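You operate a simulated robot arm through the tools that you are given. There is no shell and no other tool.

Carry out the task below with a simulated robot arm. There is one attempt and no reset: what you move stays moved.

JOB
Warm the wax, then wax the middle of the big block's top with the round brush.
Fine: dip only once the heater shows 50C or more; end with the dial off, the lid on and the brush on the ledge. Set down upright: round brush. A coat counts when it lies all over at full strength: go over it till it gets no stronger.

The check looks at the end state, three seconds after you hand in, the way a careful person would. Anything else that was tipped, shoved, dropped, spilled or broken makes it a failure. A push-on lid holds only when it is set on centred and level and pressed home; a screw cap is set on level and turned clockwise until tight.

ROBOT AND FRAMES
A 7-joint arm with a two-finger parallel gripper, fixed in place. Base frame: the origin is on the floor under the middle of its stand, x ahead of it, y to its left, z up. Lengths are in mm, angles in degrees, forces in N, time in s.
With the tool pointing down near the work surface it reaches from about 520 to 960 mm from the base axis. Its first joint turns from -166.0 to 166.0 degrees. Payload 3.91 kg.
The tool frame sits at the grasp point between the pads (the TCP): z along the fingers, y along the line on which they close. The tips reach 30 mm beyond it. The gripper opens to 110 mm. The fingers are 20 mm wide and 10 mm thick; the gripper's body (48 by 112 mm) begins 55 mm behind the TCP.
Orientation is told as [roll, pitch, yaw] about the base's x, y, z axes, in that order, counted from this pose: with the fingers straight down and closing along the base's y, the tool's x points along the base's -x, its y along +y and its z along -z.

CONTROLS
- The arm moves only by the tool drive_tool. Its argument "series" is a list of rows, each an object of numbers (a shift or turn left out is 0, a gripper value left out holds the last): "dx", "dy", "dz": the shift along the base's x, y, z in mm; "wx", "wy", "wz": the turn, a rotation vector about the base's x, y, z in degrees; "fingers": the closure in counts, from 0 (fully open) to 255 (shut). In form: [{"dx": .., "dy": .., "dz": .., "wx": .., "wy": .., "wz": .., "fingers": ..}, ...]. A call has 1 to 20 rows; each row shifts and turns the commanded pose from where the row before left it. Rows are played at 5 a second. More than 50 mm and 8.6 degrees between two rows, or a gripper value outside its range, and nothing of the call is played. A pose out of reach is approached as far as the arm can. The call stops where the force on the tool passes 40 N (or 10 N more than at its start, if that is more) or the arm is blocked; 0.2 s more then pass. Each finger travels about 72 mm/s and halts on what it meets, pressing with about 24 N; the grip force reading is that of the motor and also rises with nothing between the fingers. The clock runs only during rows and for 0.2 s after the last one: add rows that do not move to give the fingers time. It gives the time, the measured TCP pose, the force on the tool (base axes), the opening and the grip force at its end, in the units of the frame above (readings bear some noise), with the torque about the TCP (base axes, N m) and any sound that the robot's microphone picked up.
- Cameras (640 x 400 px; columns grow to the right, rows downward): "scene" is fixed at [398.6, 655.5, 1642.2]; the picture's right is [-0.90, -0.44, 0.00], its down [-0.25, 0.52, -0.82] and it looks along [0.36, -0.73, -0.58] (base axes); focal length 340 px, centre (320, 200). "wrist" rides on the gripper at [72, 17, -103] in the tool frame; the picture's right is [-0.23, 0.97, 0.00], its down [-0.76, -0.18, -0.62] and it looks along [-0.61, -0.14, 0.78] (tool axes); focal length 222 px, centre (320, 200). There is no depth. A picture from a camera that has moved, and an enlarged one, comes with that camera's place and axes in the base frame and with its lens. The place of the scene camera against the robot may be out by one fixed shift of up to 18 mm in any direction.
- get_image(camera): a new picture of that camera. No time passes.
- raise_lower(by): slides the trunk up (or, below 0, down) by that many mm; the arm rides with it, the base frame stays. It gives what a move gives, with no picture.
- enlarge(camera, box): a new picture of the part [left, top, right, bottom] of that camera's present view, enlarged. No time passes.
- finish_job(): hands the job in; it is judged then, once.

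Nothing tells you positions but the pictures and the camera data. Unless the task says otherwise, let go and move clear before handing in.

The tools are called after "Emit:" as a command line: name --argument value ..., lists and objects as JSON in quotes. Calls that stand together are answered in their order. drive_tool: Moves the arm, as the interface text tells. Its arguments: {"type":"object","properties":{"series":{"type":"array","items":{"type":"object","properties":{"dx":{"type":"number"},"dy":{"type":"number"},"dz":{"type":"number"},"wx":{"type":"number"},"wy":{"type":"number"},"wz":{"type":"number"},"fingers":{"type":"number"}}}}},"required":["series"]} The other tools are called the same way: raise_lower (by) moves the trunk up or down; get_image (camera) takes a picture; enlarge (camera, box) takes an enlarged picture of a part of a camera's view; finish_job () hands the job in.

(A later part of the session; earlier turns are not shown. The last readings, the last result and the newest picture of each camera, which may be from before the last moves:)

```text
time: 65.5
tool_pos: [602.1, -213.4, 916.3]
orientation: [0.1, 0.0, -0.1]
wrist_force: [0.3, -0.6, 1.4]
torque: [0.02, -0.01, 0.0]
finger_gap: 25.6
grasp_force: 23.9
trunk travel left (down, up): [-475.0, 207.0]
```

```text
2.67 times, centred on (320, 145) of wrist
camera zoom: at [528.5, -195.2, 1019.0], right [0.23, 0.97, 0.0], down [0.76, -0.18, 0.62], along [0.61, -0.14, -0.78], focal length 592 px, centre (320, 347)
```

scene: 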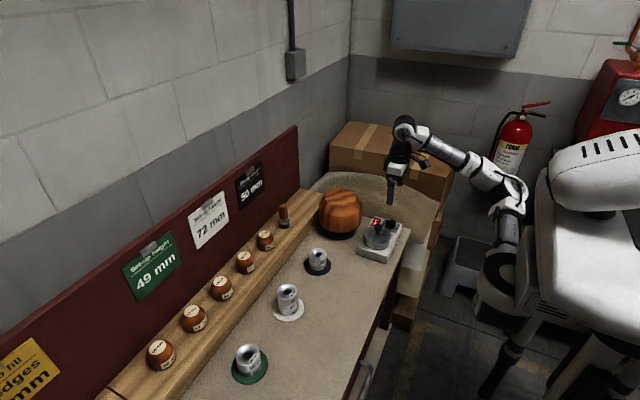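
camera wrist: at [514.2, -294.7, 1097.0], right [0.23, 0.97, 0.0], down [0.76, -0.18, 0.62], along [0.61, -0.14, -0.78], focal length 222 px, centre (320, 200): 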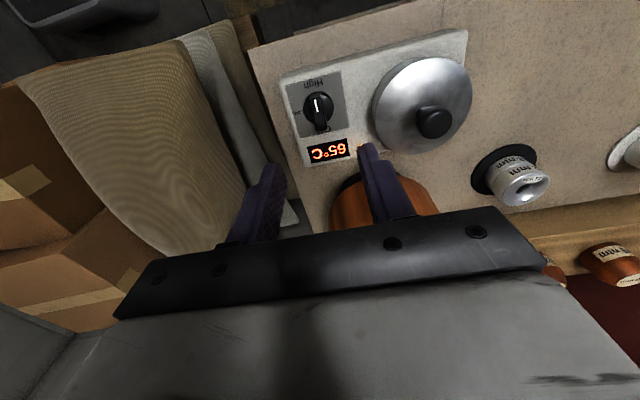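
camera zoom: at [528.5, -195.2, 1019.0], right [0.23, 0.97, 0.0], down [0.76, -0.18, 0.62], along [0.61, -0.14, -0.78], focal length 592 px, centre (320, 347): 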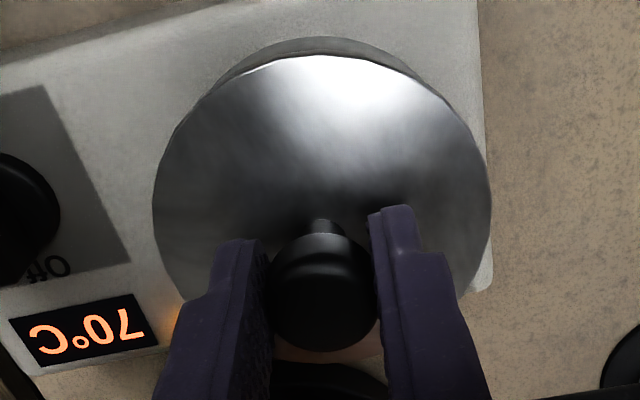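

Gripped at 25.6 mm, and it reads 70 °C. I'll lift the lid gently straight up and watch the pot.

Emit:
drive_tool --series '[{"dz": 3}, {"dz": 4}, {"dz": 6}, {"dz": 10}, {"dz": 12}, {}]'

Emit:
enlarge --camera "scene" --box '[340, 180, 440, 280]'

Emit:
enlarge --camera "wrist" --box '[200, 50, 440, 200]'

```text
time: 66.9
tool_pos: [601.4, -213.6, 952.8]
orientation: [0.3, -0.1, -0.1]
wrist_force: [0.8, -0.7, -0.1]
torque: [0.0, 0.01, 0.01]
finger_gap: 25.8
grasp_force: 23.4
trunk travel left (down, up): [-475.0, 207.0]
```

```text
4.00 times, centred on (390, 230) of scene
camera zoom: at [398.6, 655.5, 1642.2], right [-0.9, -0.44, 0.0], down [-0.25, 0.52, -0.82], along [0.36, -0.73, -0.58], focal length 1360 px, centre (40, 80)
```

zoom: 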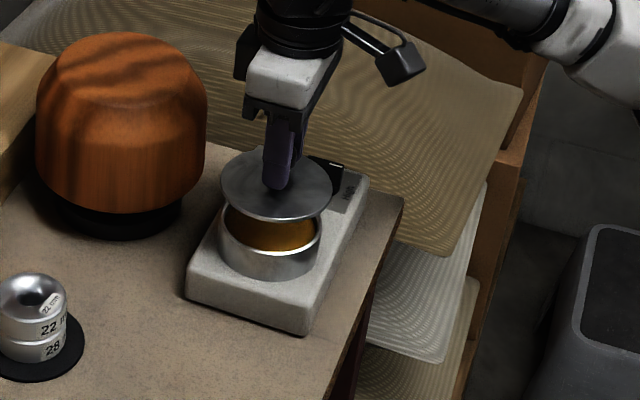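

```text
2.67 times, centred on (320, 125) of wrist
camera zoom: at [528.0, -196.1, 1055.7], right [0.23, 0.97, 0.0], down [0.76, -0.18, 0.62], along [0.61, -0.14, -0.78], focal length 592 px, centre (320, 400)
```

zoom: 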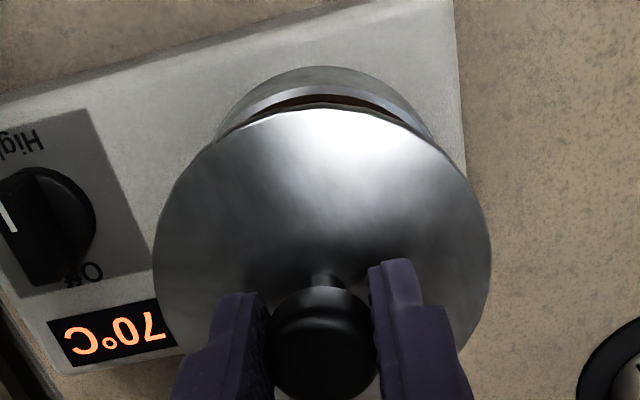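

The lid came off cleanly and is hanging level, with amber wax visible in the pot. I'll carry it to a clear bit of bench around (620, -80) and set it down carefully.

Emit:
drive_tool --series '[{"dz": 25}, {"dy": 20}, {"dy": 28, "dx": 5}, {"dy": 28, "dx": 5}, {"dy": 28, "dx": 5}, {"dy": 28, "dx": 5}, {}, {}]'

Emit:
get_image --camera "wrist"

Emit:
enlarge --camera "scene" --box '[280, 170, 440, 290]'

```text
time: 68.7
tool_pos: [621.9, -84.2, 977.5]
orientation: [0.3, -0.1, 0.0]
wrist_force: [0.0, 0.6, -0.7]
torque: [0.01, -0.03, 0.01]
finger_gap: 25.6
grasp_force: 24.0
trunk travel left (down, up): [-475.0, 207.0]
```

```text
taken
camera wrist: at [549.2, -65.6, 1080.5], right [0.23, 0.97, 0.0], down [0.76, -0.18, 0.62], along [0.61, -0.14, -0.78], focal length 222 px, centre (320, 200)
```

wrist: 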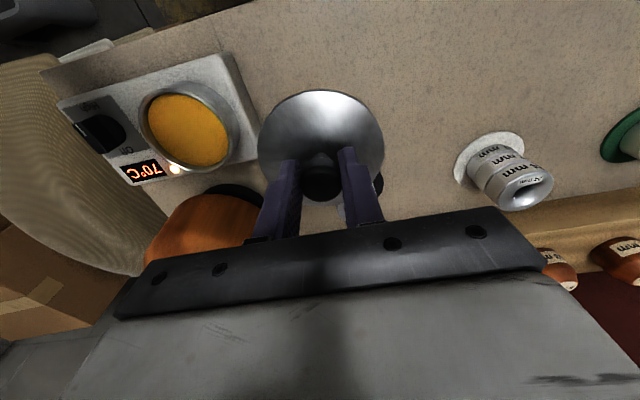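

```text
3.33 times, centred on (360, 230) of scene
camera zoom: at [398.6, 655.5, 1642.2], right [-0.9, -0.44, 0.0], down [-0.25, 0.52, -0.82], along [0.36, -0.73, -0.58], focal length 1134 px, centre (187, 100)
```

zoom: 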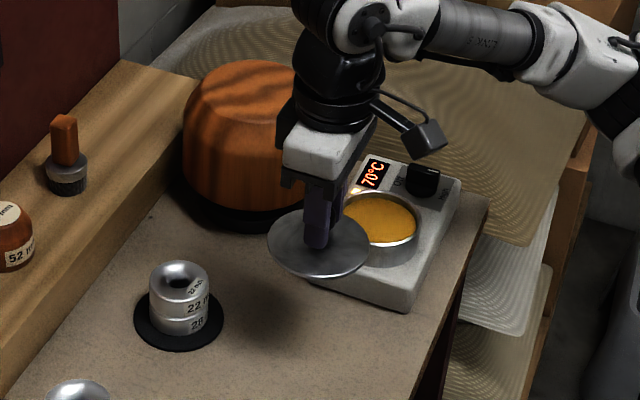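

Emit:
drive_tool --series '[{"dz": -25}, {"dz": -25}, {"dz": -25}, {"dz": -20}, {"dz": -15}, {"dz": -5}, {}]'

Emit:
enlarge --camera "scene" --box '[310, 190, 410, 290]'

```text
time: 70.3
tool_pos: [623.2, -82.1, 861.1]
orientation: [0.2, -0.1, 0.0]
wrist_force: [0.7, -0.4, -0.7]
torque: [0.0, 0.01, -0.01]
finger_gap: 25.5
grasp_force: 24.1
trunk travel left (down, up): [-475.0, 207.0]
```

```text
4.00 times, centred on (360, 240) of scene
camera zoom: at [398.6, 655.5, 1642.2], right [-0.9, -0.44, 0.0], down [-0.25, 0.52, -0.82], along [0.36, -0.73, -0.58], focal length 1360 px, centre (160, 40)
```

zoom: 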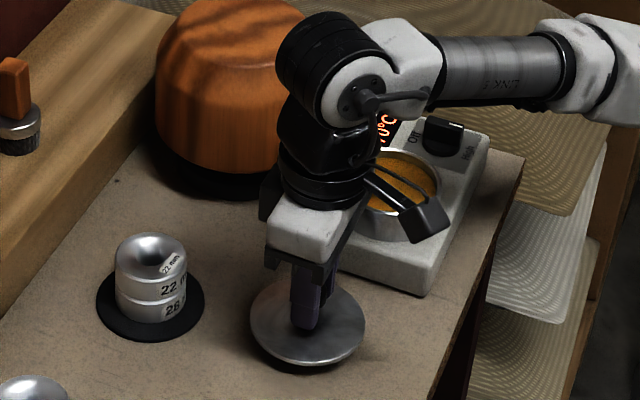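

Emit:
drive_tool --series '[{"dz": -2}, {"dz": -2}, {"dz": -2}, {"dz": -1}, {}]'

Emit:
drive_tool --series '[{"dz": -1}, {"dz": -1}, {"dz": -1}, {}]'

Emit:
enlarge --camera "scene" --box '[310, 190, 410, 290]'

```text
time: 71.5
tool_pos: [623.8, -81.3, 855.6]
orientation: [0.2, -0.1, -0.1]
wrist_force: [-0.5, -0.2, -1.7]
torque: [-0.03, -0.02, -0.01]
finger_gap: 25.7
grasp_force: 24.2
trunk travel left (down, up): [-475.0, 207.0]
```

```text
time: 72.5
tool_pos: [623.8, -81.9, 853.5]
orientation: [0.2, -0.1, -0.1]
wrist_force: [0.7, 0.5, -0.1]
torque: [0.01, -0.02, 0.02]
finger_gap: 25.5
grasp_force: 24.4
trunk travel left (down, up): [-475.0, 207.0]
```

```text
4.00 times, centred on (360, 240) of scene
camera zoom: at [398.6, 655.5, 1642.2], right [-0.9, -0.44, 0.0], down [-0.25, 0.52, -0.82], along [0.36, -0.73, -0.58], focal length 1360 px, centre (160, 40)
```

zoom: 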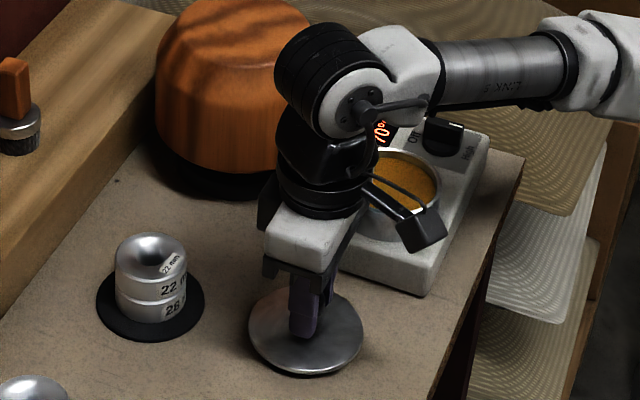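

Emit:
drive_tool --series '[{"dz": -1}, {"dz": -1}, {}]'

Emit:
drive_tool --series '[{"dz": -1}, {"dz": -1}, {}]'

Emit:
drive_tool --series '[{"dz": -1}, {}]'

```text
time: 73.3
tool_pos: [623.0, -81.0, 850.7]
orientation: [0.1, -0.1, 0.0]
wrist_force: [0.2, 0.8, -0.5]
torque: [0.02, 0.03, -0.03]
finger_gap: 25.5
grasp_force: 24.4
trunk travel left (down, up): [-475.0, 207.0]
```

```text
time: 74.1
tool_pos: [622.8, -80.3, 849.5]
orientation: [0.2, -0.3, -0.1]
wrist_force: [5.6, 1.3, 19.1]
torque: [0.03, -0.19, 0.01]
finger_gap: 25.5
grasp_force: 24.4
trunk travel left (down, up): [-475.0, 207.0]
```

```text
time: 74.7
tool_pos: [622.5, -81.0, 848.3]
orientation: [0.1, -0.2, -0.1]
wrist_force: [0.5, 0.9, 19.2]
torque: [0.06, -0.06, 0.0]
finger_gap: 25.8
grasp_force: 24.1
trunk travel left (down, up): [-475.0, 207.0]
```

The lid touched down with about 19 N. I'll ease off, release and rise.

Emit:
drive_tool --series '[{"dz": 1}, {"fingers": 140}, {}, {}, {"dz": 10}, {"dz": 25}, {"dz": 30}, {"dz": 30}, {}]'

Emit:
enlarge --camera "wrist" --box '[200, 50, 440, 200]'

Emit:
enlarge --camera "scene" --box '[310, 190, 410, 290]'

```text
time: 76.7
tool_pos: [624.7, -81.5, 942.6]
orientation: [0.2, -0.1, -0.2]
wrist_force: [-0.1, 1.0, -0.9]
torque: [0.02, 0.01, 0.02]
finger_gap: 49.6
grasp_force: 0.1
trunk travel left (down, up): [-475.0, 207.0]
```

```text
2.67 times, centred on (320, 125) of wrist
camera zoom: at [549.5, -61.8, 1045.9], right [0.23, 0.97, 0.0], down [0.76, -0.18, 0.62], along [0.61, -0.14, -0.78], focal length 592 px, centre (320, 400)
```

zoom: 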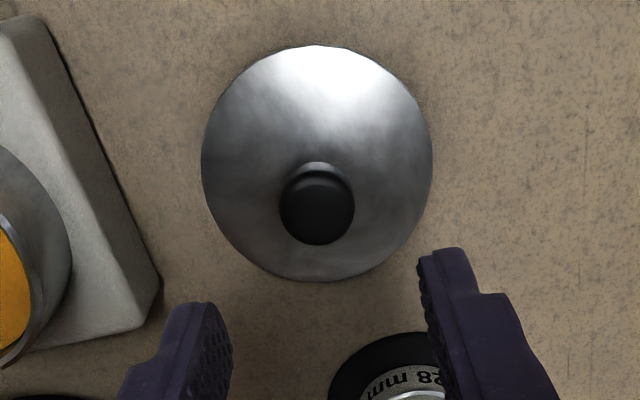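

```text
4.00 times, centred on (360, 240) of scene
camera zoom: at [398.6, 655.5, 1642.2], right [-0.9, -0.44, 0.0], down [-0.25, 0.52, -0.82], along [0.36, -0.73, -0.58], focal length 1360 px, centre (160, 40)
```

zoom: 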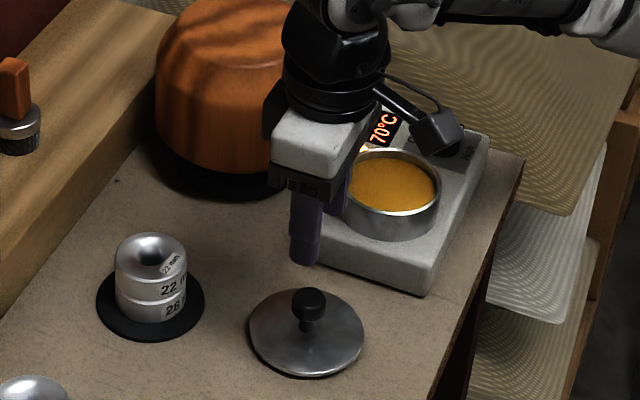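

The lid lies flat on the bench. Next I'll rise and move towards the ledge to locate the round brush.

Emit:
drive_tool --series '[{"dz": 40}, {"dz": 40}, {"dz": 30, "dx": 20}, {"dx": 40, "dy": -10}, {"dx": 40, "dy": -15}, {"dx": 40, "dy": -15}, {"dx": 30, "dy": -15}, {"dx": 20, "dy": -15}, {}, {}]'

Emit:
get_image --camera "wrist"

Emit:
get_image --camera "scene"

```text
time: 78.9
tool_pos: [812.5, -153.1, 1054.4]
orientation: [0.3, -0.1, -0.1]
wrist_force: [1.8, -0.5, 0.2]
torque: [0.02, -0.02, -0.02]
finger_gap: 49.6
grasp_force: 0.1
trunk travel left (down, up): [-475.0, 207.0]
```

```text
taken
camera wrist: at [739.7, -134.7, 1157.5], right [0.23, 0.97, 0.0], down [0.76, -0.18, 0.62], along [0.61, -0.14, -0.78], focal length 222 px, centre (320, 200)
```

wrist: 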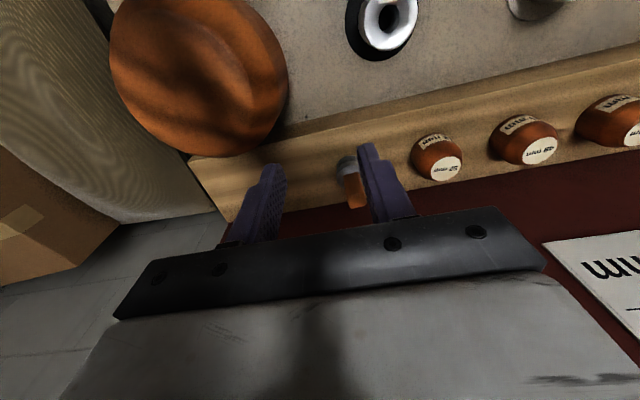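

```text
taken
```

scene: 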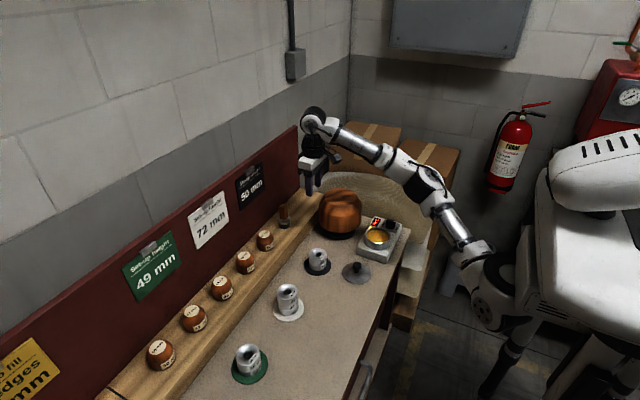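

The brush stands at about (917, -134): ledge at z≈840, handle top at z≈950. I'll move closer to check it and the clearance to the backboard.

Emit:
drive_tool --series '[{"dx": 20, "dy": 5}, {"dx": 20, "dy": 5}, {"dx": 15, "dy": 4}, {}, {}]'

Emit:
get_image --camera "wrist"

Emit:
enlarge --camera "wrist" --box '[200, 50, 440, 200]'

Emit:
enlarge --camera "scene" --box '[240, 140, 360, 260]'

```text
time: 80.1
tool_pos: [865.8, -136.4, 1055.5]
orientation: [0.2, -0.3, -0.1]
wrist_force: [0.3, 0.6, 0.1]
torque: [0.01, -0.03, 0.01]
finger_gap: 49.6
grasp_force: 0.0
trunk travel left (down, up): [-475.0, 207.0]
```

```text
taken
camera wrist: at [792.3, -118.8, 1158.4], right [0.23, 0.97, 0.0], down [0.76, -0.18, 0.62], along [0.61, -0.14, -0.78], focal length 222 px, centre (320, 200)
```

wrist: 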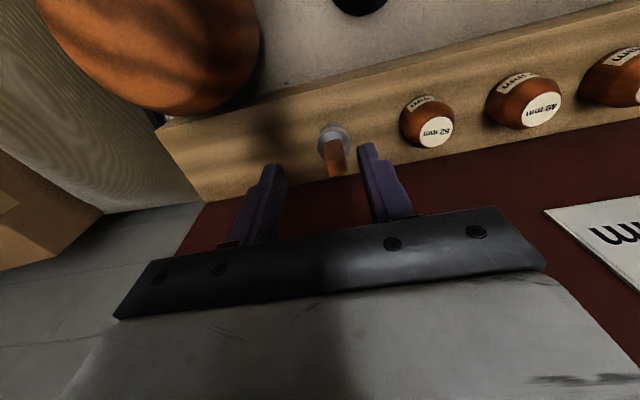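

```text
2.67 times, centred on (320, 125) of wrist
camera zoom: at [792.3, -118.8, 1158.4], right [0.23, 0.97, 0.0], down [0.76, -0.18, 0.62], along [0.61, -0.14, -0.78], focal length 592 px, centre (320, 400)
```

zoom: 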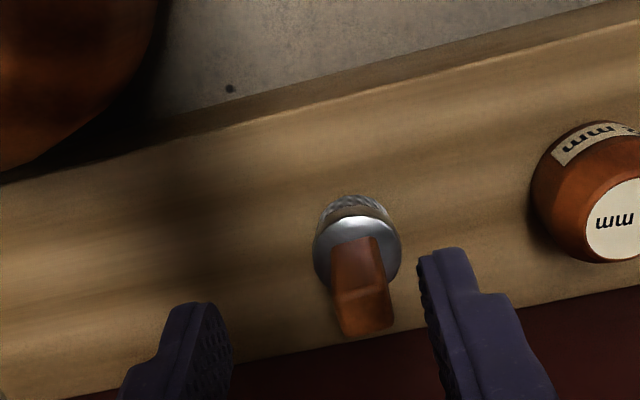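

```text
3.33 times, centred on (300, 200) of scene
camera zoom: at [398.6, 655.5, 1642.2], right [-0.9, -0.44, 0.0], down [-0.25, 0.52, -0.82], along [0.36, -0.73, -0.58], focal length 1134 px, centre (387, 200)
```

zoom: 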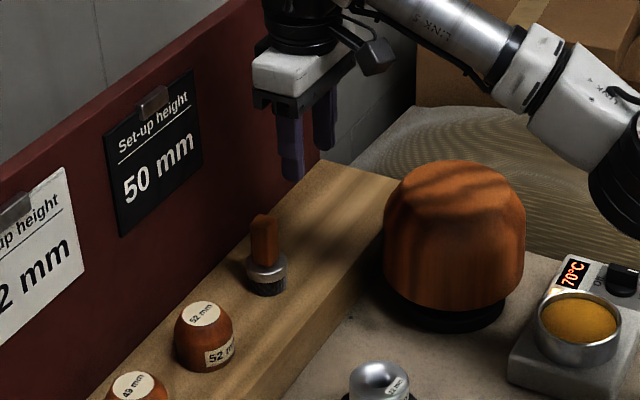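

Brush handle top is at about (911, -130, 956), roughly 20 mm square. The ferrule begins at about z≈909 and the backboard is at x≈1000, so there's clearance. I'll move above it and check centring.

Emit:
drive_tool --series '[{"dx": 16, "dy": 2}, {"dx": 16, "dy": 2}, {"dx": 14, "dy": 1.5}, {"dz": -20}, {}, {}]'

Emit:
enlarge --camera "wrist" --box '[200, 50, 440, 200]'

Emit:
enlarge --camera "scene" --box '[240, 140, 360, 260]'

```text
time: 81.5
tool_pos: [881.7, -117.3, 1020.3]
orientation: [0.2, -0.1, -0.1]
wrist_force: [-0.2, -0.2, 0.7]
torque: [0.0, 0.04, -0.01]
finger_gap: 49.8
grasp_force: 0.1
out of reach, approached as far as the arm can: row 1, 2, 3
trunk travel left (down, up): [-475.0, 207.0]
```

```text
2.67 times, centred on (320, 125) of wrist
camera zoom: at [807.4, -99.7, 1123.2], right [0.23, 0.97, 0.0], down [0.76, -0.18, 0.62], along [0.61, -0.14, -0.78], focal length 592 px, centre (320, 400)
```

zoom: 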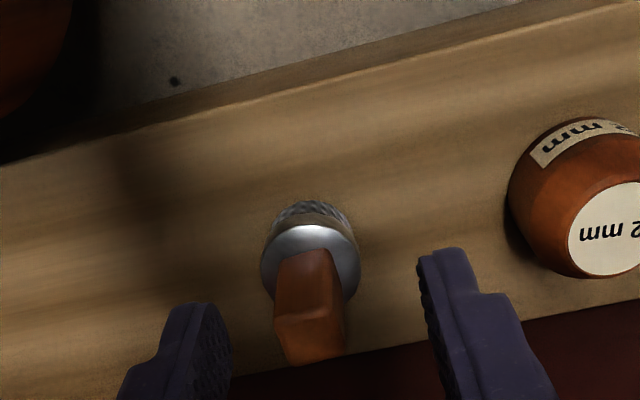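

```text
3.33 times, centred on (300, 200) of scene
camera zoom: at [398.6, 655.5, 1642.2], right [-0.9, -0.44, 0.0], down [-0.25, 0.52, -0.82], along [0.36, -0.73, -0.58], focal length 1134 px, centre (387, 200)
```

zoom: 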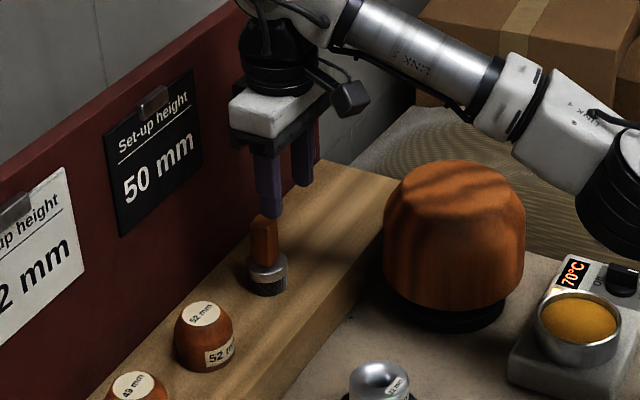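

The far position at this height is out of reach, so the arm stopped short. I'll back off a little, raise the trunk, then lower the tool with the arm so it can extend further.

Emit:
drive_tool --series '[{"dx": -23, "dy": 0}, {"dx": -23}, {}, {}]'

Emit:
raise_lower --by 100

```text
time: 82.5
tool_pos: [837.3, -119.1, 1020.2]
orientation: [0.1, -0.1, 0.0]
wrist_force: [0.0, 0.7, 0.8]
torque: [-0.02, 0.02, 0.0]
finger_gap: 49.7
grasp_force: 0.1
trunk travel left (down, up): [-475.0, 207.0]
```

```text
time: 83.8
tool_pos: [836.9, -118.7, 1119.7]
orientation: [0.2, 0.1, -0.1]
wrist_force: [0.6, 0.2, -0.2]
torque: [-0.02, -0.01, -0.02]
finger_gap: 49.8
grasp_force: 0.0
trunk travel left (down, up): [-575.0, 107.0]
```

Emit:
drive_tool --series '[{"dz": -30}, {"dz": -30}, {"dz": -30}, {"dx": 15, "dy": -3}, {"dx": 15, "dy": -3}, {"dx": 15, "dy": -3}, {"dx": 15, "dy": -2}, {"dx": 13}, {}, {}]'

Emit:
enlarge --camera "wrist" --box '[200, 50, 440, 200]'

Emit:
enlarge --camera "scene" --box '[240, 140, 360, 260]'

```text
time: 86.0
tool_pos: [911.5, -129.1, 1030.1]
orientation: [0.3, -0.2, 0.0]
wrist_force: [-0.2, 0.2, 0.0]
torque: [0.01, -0.01, 0.0]
finger_gap: 49.7
grasp_force: 0.0
trunk travel left (down, up): [-575.0, 107.0]
```

```text
2.67 times, centred on (320, 125) of wrist
camera zoom: at [838.8, -111.7, 1133.3], right [0.23, 0.97, 0.0], down [0.76, -0.18, 0.62], along [0.61, -0.14, -0.78], focal length 592 px, centre (320, 400)
```

zoom: 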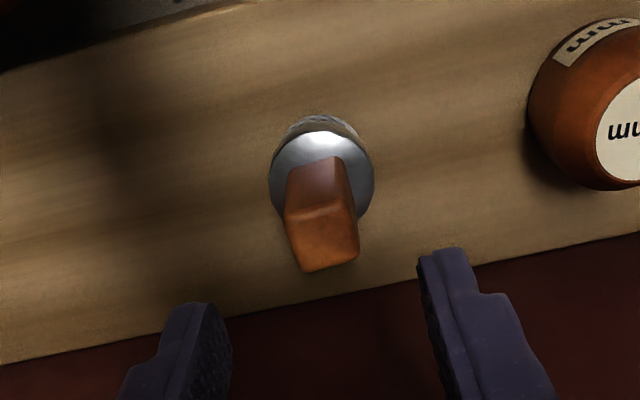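

```text
3.33 times, centred on (300, 200) of scene
camera zoom: at [398.6, 655.5, 1642.2], right [-0.9, -0.44, 0.0], down [-0.25, 0.52, -0.82], along [0.36, -0.73, -0.58], focal length 1134 px, centre (387, 200)
```

zoom: 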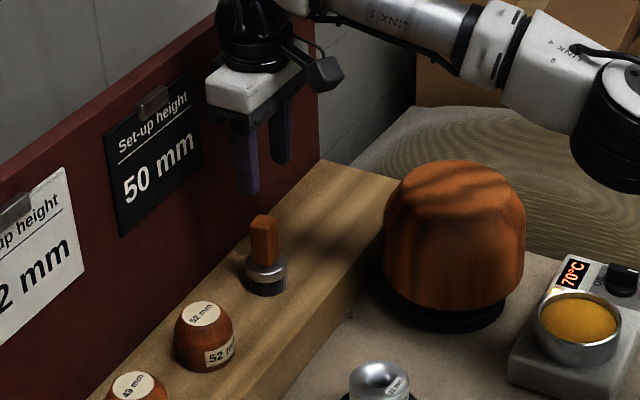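

Emit:
enlarge --camera "wrist" --box '[290, 85, 350, 160]'

Emit:
enlarge --camera "scene" --box '[268, 190, 308, 230]'

```text
5.33 times, centred on (320, 122) of wrist
camera zoom: at [838.8, -111.7, 1133.3], right [0.23, 0.97, 0.0], down [0.76, -0.18, 0.62], along [0.61, -0.14, -0.78], focal length 1185 px, centre (320, 613)
```

zoom: 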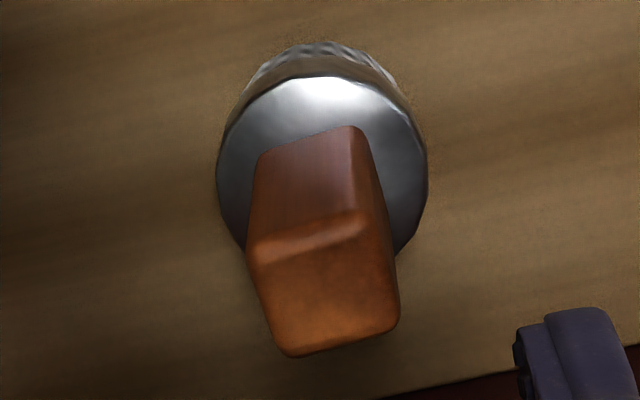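

```text
10.00 times, centred on (288, 210) of scene
camera zoom: at [398.6, 655.5, 1642.2], right [-0.9, -0.44, 0.0], down [-0.25, 0.52, -0.82], along [0.36, -0.73, -0.58], focal length 3401 px, centre (640, 100)
```

zoom: 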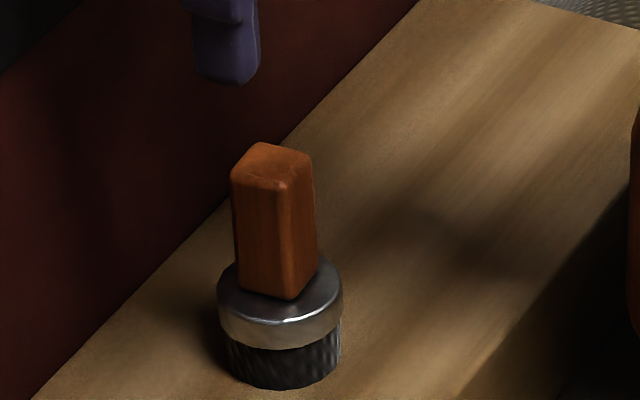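

The handle is about 19 mm square, turned roughly +4.5°, centred at (913.5, -128.5). I'll align and lower the fingers around it.

Emit:
drive_tool --series '[{"dx": 2.5, "wz": 4.5}, {"dz": -20}, {"dz": -20}, {"dz": -20}, {"dz": -12}, {}, {}]'

Emit:
enlarge --camera "wrist" --box '[240, 100, 400, 220]'

Emit:
enlarge --camera "scene" --box '[258, 180, 318, 240]'

```text
time: 87.6
tool_pos: [913.0, -131.4, 956.0]
orientation: [0.2, 0.0, -0.1]
wrist_force: [0.2, 0.8, 0.2]
torque: [0.01, 0.01, -0.01]
finger_gap: 49.8
grasp_force: 0.1
out of reach, approached as far as the arm can: row 1
trunk travel left (down, up): [-575.0, 107.0]
```

```text
3.33 times, centred on (320, 160) of wrist
camera zoom: at [839.9, -113.3, 1059.3], right [0.23, 0.97, 0.0], down [0.76, -0.18, 0.62], along [0.61, -0.14, -0.78], focal length 740 px, centre (320, 333)
```

zoom: 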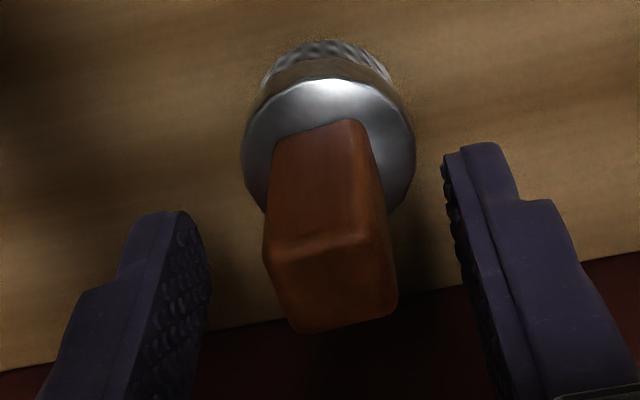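

```text
6.67 times, centred on (288, 210) of scene
camera zoom: at [398.6, 655.5, 1642.2], right [-0.9, -0.44, 0.0], down [-0.25, 0.52, -0.82], along [0.36, -0.73, -0.58], focal length 2267 px, centre (533, 133)
```

zoom: 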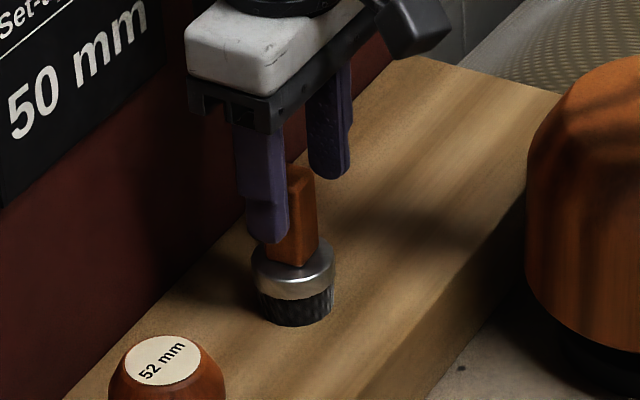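

Emit:
drive_tool --series '[{"wz": 4.5, "dy": 1.5, "dx": 1}, {}, {"dz": -4}, {"dz": -4}, {}, {}]'

Emit:
enlarge --camera "wrist" --box '[240, 100, 400, 220]'

```text
time: 89.0
tool_pos: [906.1, -141.1, 948.5]
orientation: [0.3, -0.3, 4.4]
wrist_force: [0.4, -0.9, 0.0]
torque: [0.0, 0.01, -0.02]
finger_gap: 49.6
grasp_force: 0.1
out of reach, approached as far as the arm can: row 1
trunk travel left (down, up): [-575.0, 107.0]
```

```text
3.33 times, centred on (320, 160) of wrist
camera zoom: at [833.2, -128.3, 1050.5], right [0.15, 0.99, 0.0], down [0.77, -0.12, 0.62], along [0.62, -0.09, -0.78], focal length 740 px, centre (320, 333)
```

zoom: 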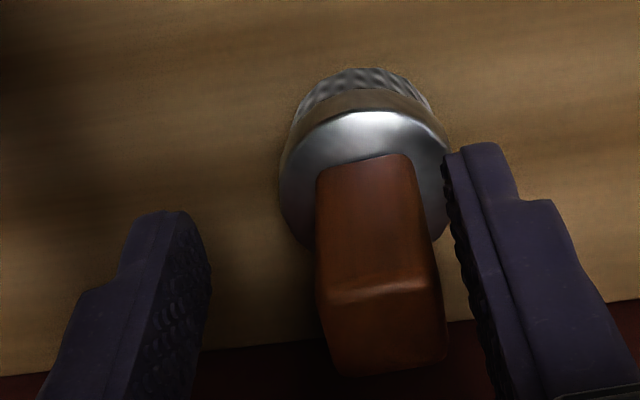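

Emit:
get_image --camera "scene"

```text
taken
```

scene: 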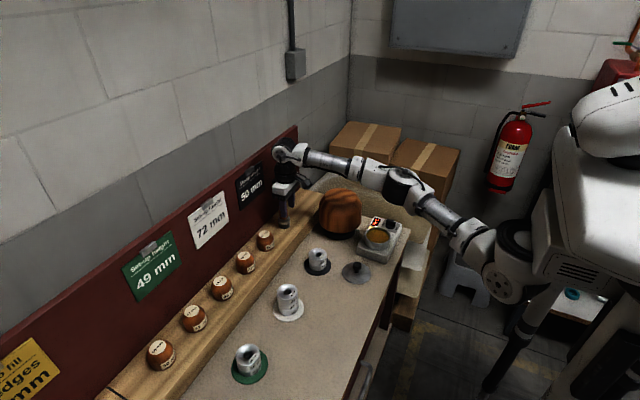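

The arm is nearly stretched out with its shoulder low, so raising the trunk should gain reach. I'll raise it 100 mm (straight up, clear of the brush), then come back down with the arm.

Emit:
raise_lower --by 100

Emit:
drive_tool --series '[{"dz": -20}, {"dz": -20}, {"dz": -10}, {"dx": 4, "dy": 6}, {"dx": 3.5, "dy": 6}, {}, {}]'

Emit:
enlarge --camera "wrist" --box '[240, 80, 400, 200]'

```text
time: 90.3
tool_pos: [906.3, -140.2, 1047.3]
orientation: [0.2, -0.2, 4.3]
wrist_force: [-0.6, 0.0, 0.9]
torque: [-0.02, -0.04, -0.02]
finger_gap: 49.6
grasp_force: 0.1
trunk travel left (down, up): [-675.0, 7.0]
```

```text
time: 91.9
tool_pos: [916.6, -129.2, 997.6]
orientation: [0.2, -0.2, 4.4]
wrist_force: [0.2, -0.5, -0.2]
torque: [-0.01, 0.01, -0.02]
finger_gap: 49.6
grasp_force: 0.0
trunk travel left (down, up): [-675.0, 7.0]
```

```text
3.33 times, centred on (320, 140) of wrist
camera zoom: at [842.4, -116.6, 1099.6], right [0.15, 0.99, 0.0], down [0.77, -0.12, 0.63], along [0.62, -0.09, -0.78], focal length 740 px, centre (320, 400)
```

zoom: 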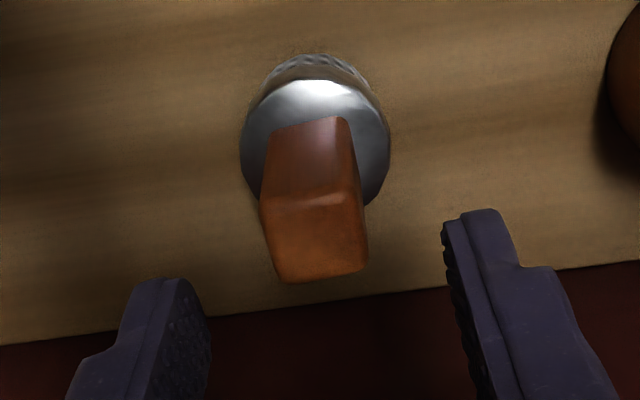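

Reach is fine now. I'll centre on the handle (dx -3) and descend.

Emit:
drive_tool --series '[{"dx": -3, "wz": -1.5}, {"dz": -15}, {"dz": -15}, {"dz": -12}, {"dz": -9}, {}, {}]'

Emit:
enlarge --camera "wrist" --box '[240, 100, 400, 220]'

Emit:
enlarge --camera "scene" --box '[258, 180, 318, 240]'

```text
time: 93.5
tool_pos: [911.9, -130.0, 947.0]
orientation: [0.2, -0.2, 2.8]
wrist_force: [0.0, -0.6, -0.1]
torque: [0.03, 0.02, 0.01]
finger_gap: 49.6
grasp_force: 0.0
trunk travel left (down, up): [-675.0, 7.0]
```

```text
3.33 times, centred on (320, 160) of wrist
camera zoom: at [837.8, -115.8, 1049.1], right [0.18, 0.98, 0.0], down [0.77, -0.14, 0.62], along [0.62, -0.11, -0.78], focal length 740 px, centre (320, 333)
```

zoom: 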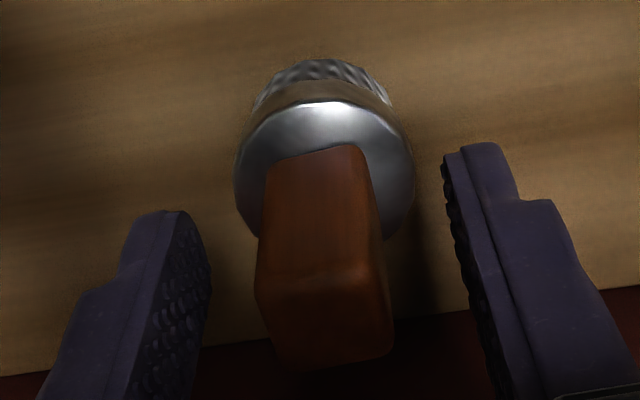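

```text
6.67 times, centred on (288, 210) of scene
camera zoom: at [398.6, 655.5, 1642.2], right [-0.9, -0.44, 0.0], down [-0.25, 0.52, -0.82], along [0.36, -0.73, -0.58], focal length 2267 px, centre (533, 133)
```

zoom: 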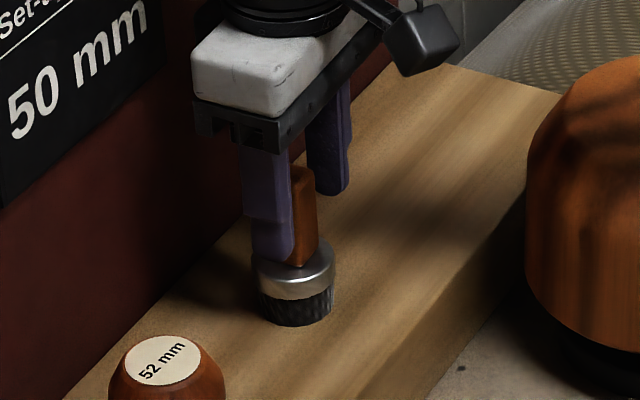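

Well centred. Closing gently on the handle.

Emit:
drive_tool --series '[{"dy": 0.5, "fingers": 170}, {"fingers": 195}, {"fingers": 205}, {"fingers": 215}, {"fingers": 255}, {}, {}, {}]'

Emit:
enlarge --camera "wrist" --box '[240, 100, 400, 220]'

Emit:
enlarge --camera "scene" --box '[258, 180, 318, 240]'

```text
time: 95.3
tool_pos: [911.9, -128.1, 945.9]
orientation: [0.2, -0.2, 3.0]
wrist_force: [-0.4, -0.1, -0.3]
torque: [-0.02, -0.01, 0.02]
finger_gap: 22.5
grasp_force: 24.2
trunk travel left (down, up): [-675.0, 7.0]
```

```text
3.33 times, centred on (320, 160) of wrist
camera zoom: at [837.7, -115.1, 1049.1], right [0.18, 0.98, 0.0], down [0.77, -0.14, 0.63], along [0.62, -0.11, -0.78], focal length 740 px, centre (320, 333)
```

zoom: 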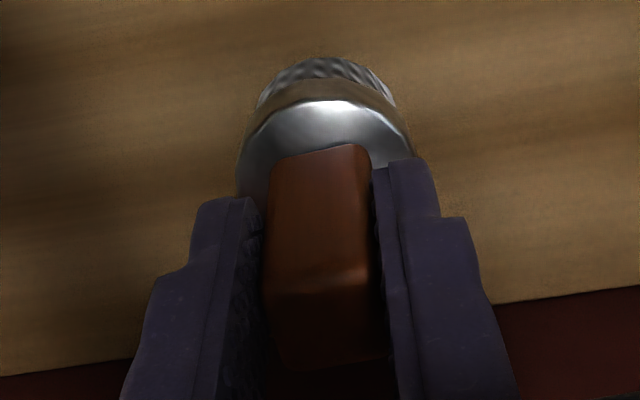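

```text
6.67 times, centred on (288, 210) of scene
camera zoom: at [398.6, 655.5, 1642.2], right [-0.9, -0.44, 0.0], down [-0.25, 0.52, -0.82], along [0.36, -0.73, -0.58], focal length 2267 px, centre (533, 133)
```

zoom: 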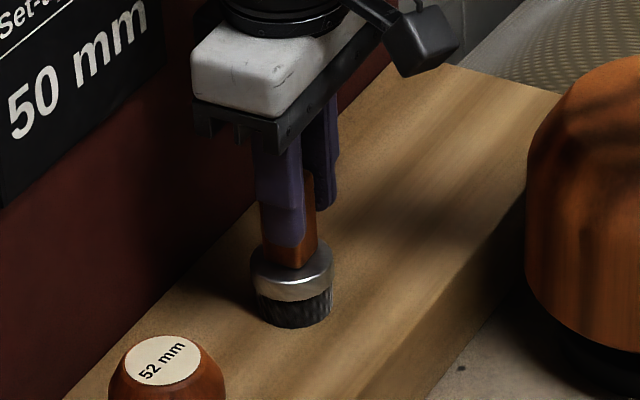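

The brush is gripped at 22.5 mm and still upright. I'll lift it, retreat from the ledge and carry it over to the pot.

Emit:
drive_tool --series '[{"dz": 5}, {"dz": 15}, {"dz": 20}, {"dz": 20}, {"dx": -20, "dz": 20}, {"dx": -30, "dz": 20}, {"dx": -30, "dz": 20}, {"dx": -30, "dz": 10}, {"dx": -30}, {}, {}]'

Emit:
get_image --camera "wrist"

Emit:
enlarge --camera "scene" --box '[260, 140, 440, 290]'

```text
time: 97.7
tool_pos: [769.0, -127.9, 1079.7]
orientation: [0.2, -0.2, 2.9]
wrist_force: [0.3, -0.5, -1.9]
torque: [-0.01, 0.02, 0.0]
finger_gap: 22.6
grasp_force: 23.8
trunk travel left (down, up): [-675.0, 7.0]
```

```text
taken
camera wrist: at [694.7, -113.9, 1183.7], right [0.18, 0.98, 0.0], down [0.77, -0.14, 0.63], along [0.62, -0.11, -0.78], focal length 222 px, centre (320, 200)
```

wrist: 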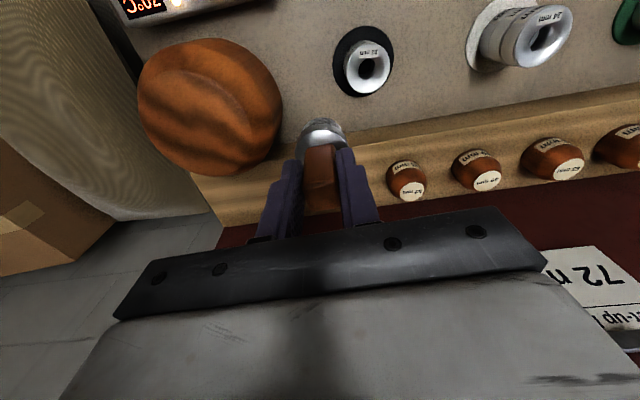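

```text
2.67 times, centred on (350, 215) of scene
camera zoom: at [398.6, 655.5, 1642.2], right [-0.9, -0.44, 0.0], down [-0.25, 0.52, -0.82], along [0.36, -0.73, -0.58], focal length 907 px, centre (240, 160)
```

zoom: 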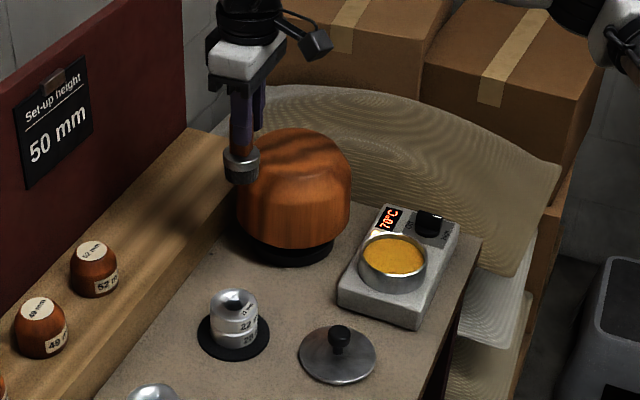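

The brush hangs upright. Moving it over the pot centre (about 600.5, -212).

Emit:
drive_tool --series '[{"dx": -34, "dy": -5}, {"dx": -34, "dy": -20}, {"dx": -34, "dy": -20}, {"dx": -33, "dy": -20}, {"dx": -32, "dy": -20}, {}, {}]'

Emit:
get_image --camera "wrist"

Emit:
enlarge --camera "wrist" --box '[200, 50, 440, 200]'

Emit:
enlarge --camera "scene" --box '[340, 170, 440, 270]'

```text
time: 99.3
tool_pos: [605.2, -212.7, 1076.5]
orientation: [0.2, -0.2, 2.9]
wrist_force: [-0.4, 0.2, -0.8]
torque: [0.0, -0.01, -0.01]
finger_gap: 22.3
grasp_force: 23.9
trunk travel left (down, up): [-675.0, 7.0]
```

```text
taken
camera wrist: at [531.5, -199.4, 1178.9], right [0.18, 0.98, 0.0], down [0.77, -0.14, 0.62], along [0.62, -0.11, -0.78], focal length 222 px, centre (320, 200)
```

wrist: 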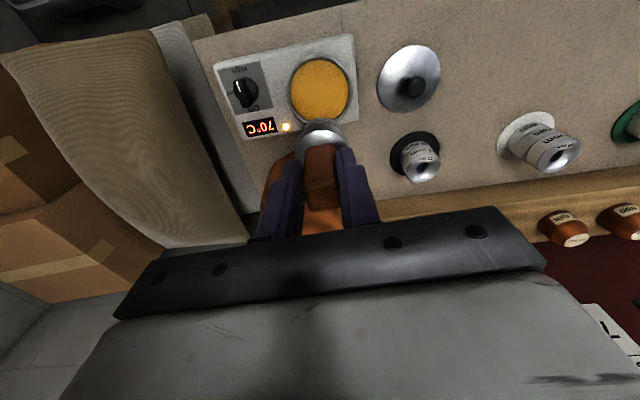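

```text
2.67 times, centred on (320, 125) of wrist
camera zoom: at [531.5, -199.4, 1178.9], right [0.18, 0.98, 0.0], down [0.77, -0.14, 0.62], along [0.62, -0.11, -0.78], focal length 592 px, centre (320, 400)
```

zoom: 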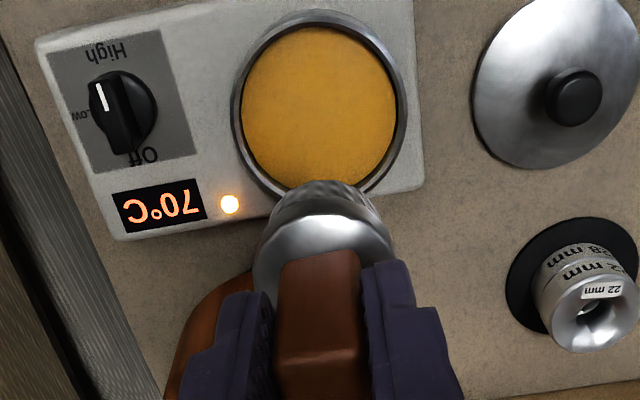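

```text
4.00 times, centred on (390, 220) of scene
camera zoom: at [398.6, 655.5, 1642.2], right [-0.9, -0.44, 0.0], down [-0.25, 0.52, -0.82], along [0.36, -0.73, -0.58], focal length 1360 px, centre (40, 120)
```

zoom: 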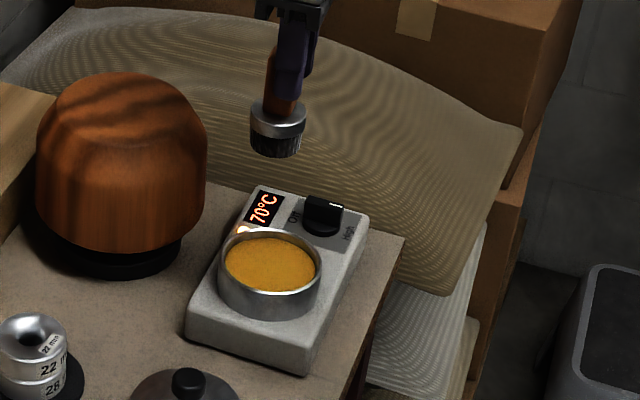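

The pot is below and slightly nearer (about 599, -212). I'll shift and lower the brush to just above the wax, then look.

Emit:
drive_tool --series '[{"dx": -5, "dy": 0.3}, {"dz": -25}, {"dz": -25}, {"dz": -20}, {"dz": -15}, {}, {}]'

Emit:
enlarge --camera "scene" --box '[350, 190, 430, 260]'

Emit:
enlarge --camera "wrist" --box '[220, 70, 420, 210]'

```text
time: 100.9
tool_pos: [599.9, -209.6, 992.2]
orientation: [0.1, -0.3, 2.8]
wrist_force: [0.7, 0.3, -1.1]
torque: [-0.02, -0.02, 0.0]
finger_gap: 22.5
grasp_force: 24.0
trunk travel left (down, up): [-675.0, 7.0]
```

```text
5.71 times, centred on (390, 225) of scene
camera zoom: at [398.6, 655.5, 1642.2], right [-0.9, -0.44, 0.0], down [-0.25, 0.52, -0.82], along [0.36, -0.73, -0.58], focal length 1943 px, centre (-80, 57)
```

zoom: 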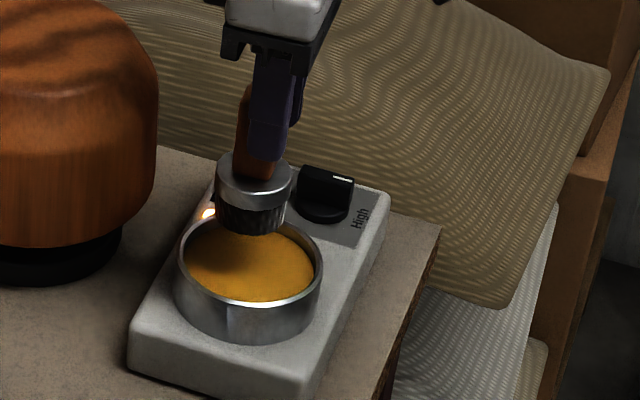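

```text
2.86 times, centred on (320, 140) of wrist
camera zoom: at [525.7, -196.8, 1094.3], right [0.18, 0.98, 0.0], down [0.77, -0.14, 0.62], along [0.62, -0.11, -0.78], focal length 635 px, centre (320, 371)
```

zoom: 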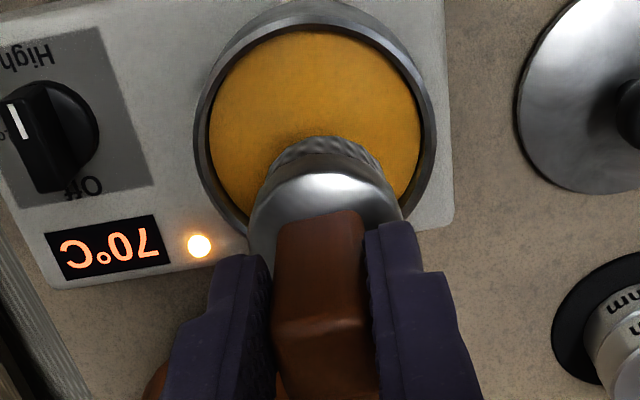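

70 °C shown, well over 50. Dipping slowly.

Emit:
drive_tool --series '[{"dz": -8}, {"dz": -8}, {"dz": -6}, {"dz": -4}, {"dz": -3}, {"dz": -3}, {}]'

Emit:
enlarge --camera "scene" --box '[350, 190, 430, 260]'

Emit:
enlarge --camera "wrist" --box '[220, 70, 420, 210]'

```text
time: 102.5
tool_pos: [600.7, -211.7, 959.7]
orientation: [0.2, -0.2, 2.9]
wrist_force: [0.3, 0.1, -0.2]
torque: [-0.04, 0.04, 0.0]
finger_gap: 22.3
grasp_force: 23.6
trunk travel left (down, up): [-675.0, 7.0]
```

```text
5.71 times, centred on (390, 225) of scene
camera zoom: at [398.6, 655.5, 1642.2], right [-0.9, -0.44, 0.0], down [-0.25, 0.52, -0.82], along [0.36, -0.73, -0.58], focal length 1943 px, centre (-80, 57)
```

zoom: 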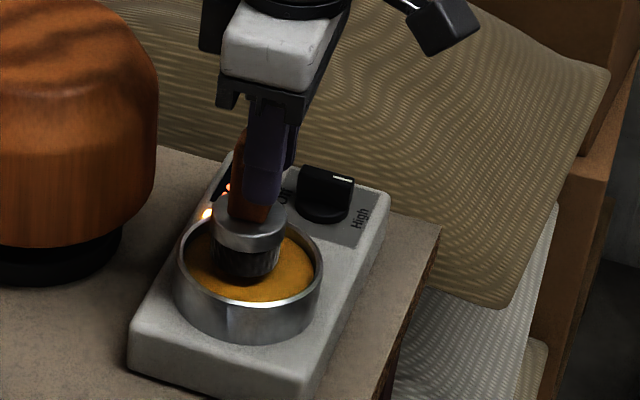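

```text
2.86 times, centred on (320, 140) of wrist
camera zoom: at [525.7, -197.6, 1062.4], right [0.18, 0.98, 0.0], down [0.77, -0.14, 0.63], along [0.62, -0.11, -0.78], focal length 635 px, centre (320, 371)
```

zoom: 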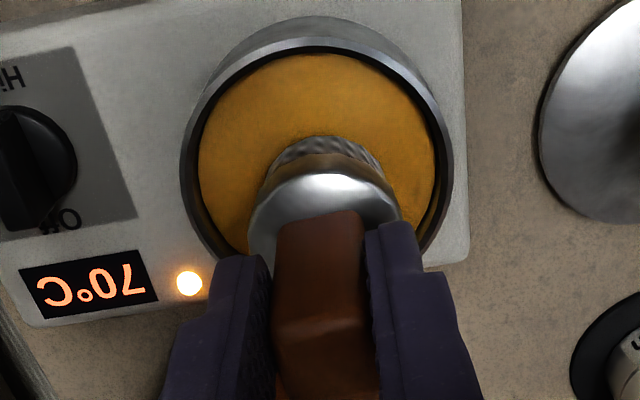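

Emit:
drive_tool --series '[{"dz": -2}, {"dz": -2}, {"dz": -2}, {}, {}]'

Emit:
enlarge --camera "scene" --box '[360, 200, 410, 250]'

```text
time: 103.7
tool_pos: [601.9, -212.5, 952.8]
orientation: [0.2, -0.2, 2.9]
wrist_force: [-0.7, 0.4, -0.3]
torque: [0.02, 0.02, 0.04]
finger_gap: 22.5
grasp_force: 24.2
trunk travel left (down, up): [-675.0, 7.0]
```

```text
8.00 times, centred on (385, 225) of scene
camera zoom: at [398.6, 655.5, 1642.2], right [-0.9, -0.44, 0.0], down [-0.25, 0.52, -0.82], along [0.36, -0.73, -0.58], focal length 2720 px, centre (-200, 0)
```

zoom: 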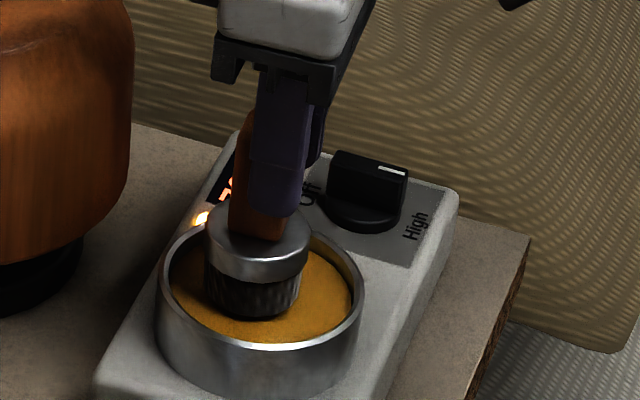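

Emit:
drive_tool --series '[{"dz": -2}, {"dz": -2}, {"dz": -2}, {}, {}]'

Emit:
enlarge --camera "scene" --box '[360, 200, 410, 250]'

```text
time: 104.9
tool_pos: [601.3, -212.1, 950.3]
orientation: [0.3, -0.1, 2.8]
wrist_force: [0.0, 1.0, 1.6]
torque: [0.03, -0.07, 0.0]
finger_gap: 22.3
grasp_force: 24.0
trunk travel left (down, up): [-675.0, 7.0]
```

```text
8.00 times, centred on (385, 225) of scene
camera zoom: at [398.6, 655.5, 1642.2], right [-0.9, -0.44, 0.0], down [-0.25, 0.52, -0.82], along [0.36, -0.73, -0.58], focal length 2720 px, centre (-200, 0)
```

zoom: 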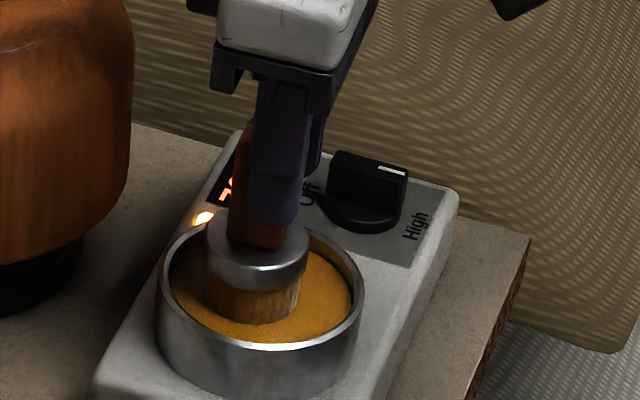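

The bristles took on the amber wax, so the brush is loaded. I'll lift slowly and let it drip over the pot for a moment.

Emit:
drive_tool --series '[{}, {}, {"dz": 6}, {"dz": 8}, {"dz": 10}, {}, {}, {}, {}, {}, {"dz": 20}, {}, {}]'

Emit:
enlarge --camera "scene" --box '[350, 190, 430, 260]'

```text
time: 107.7
tool_pos: [601.7, -210.2, 992.7]
orientation: [0.1, -0.2, 2.8]
wrist_force: [-0.1, -0.7, 0.1]
torque: [-0.01, 0.02, 0.0]
finger_gap: 22.5
grasp_force: 24.3
trunk travel left (down, up): [-675.0, 7.0]
```

```text
5.71 times, centred on (390, 225) of scene
camera zoom: at [398.6, 655.5, 1642.2], right [-0.9, -0.44, 0.0], down [-0.25, 0.52, -0.82], along [0.36, -0.73, -0.58], focal length 1943 px, centre (-80, 57)
```

zoom: 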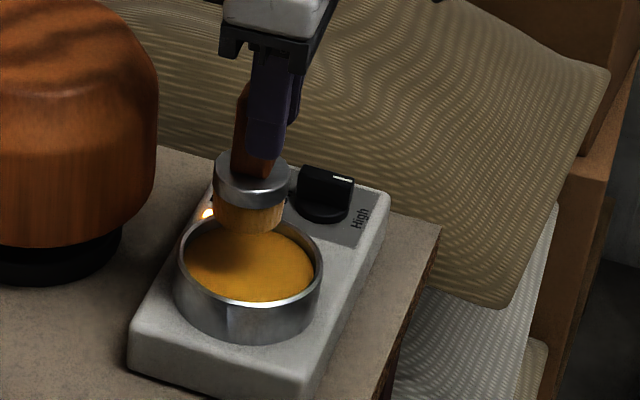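

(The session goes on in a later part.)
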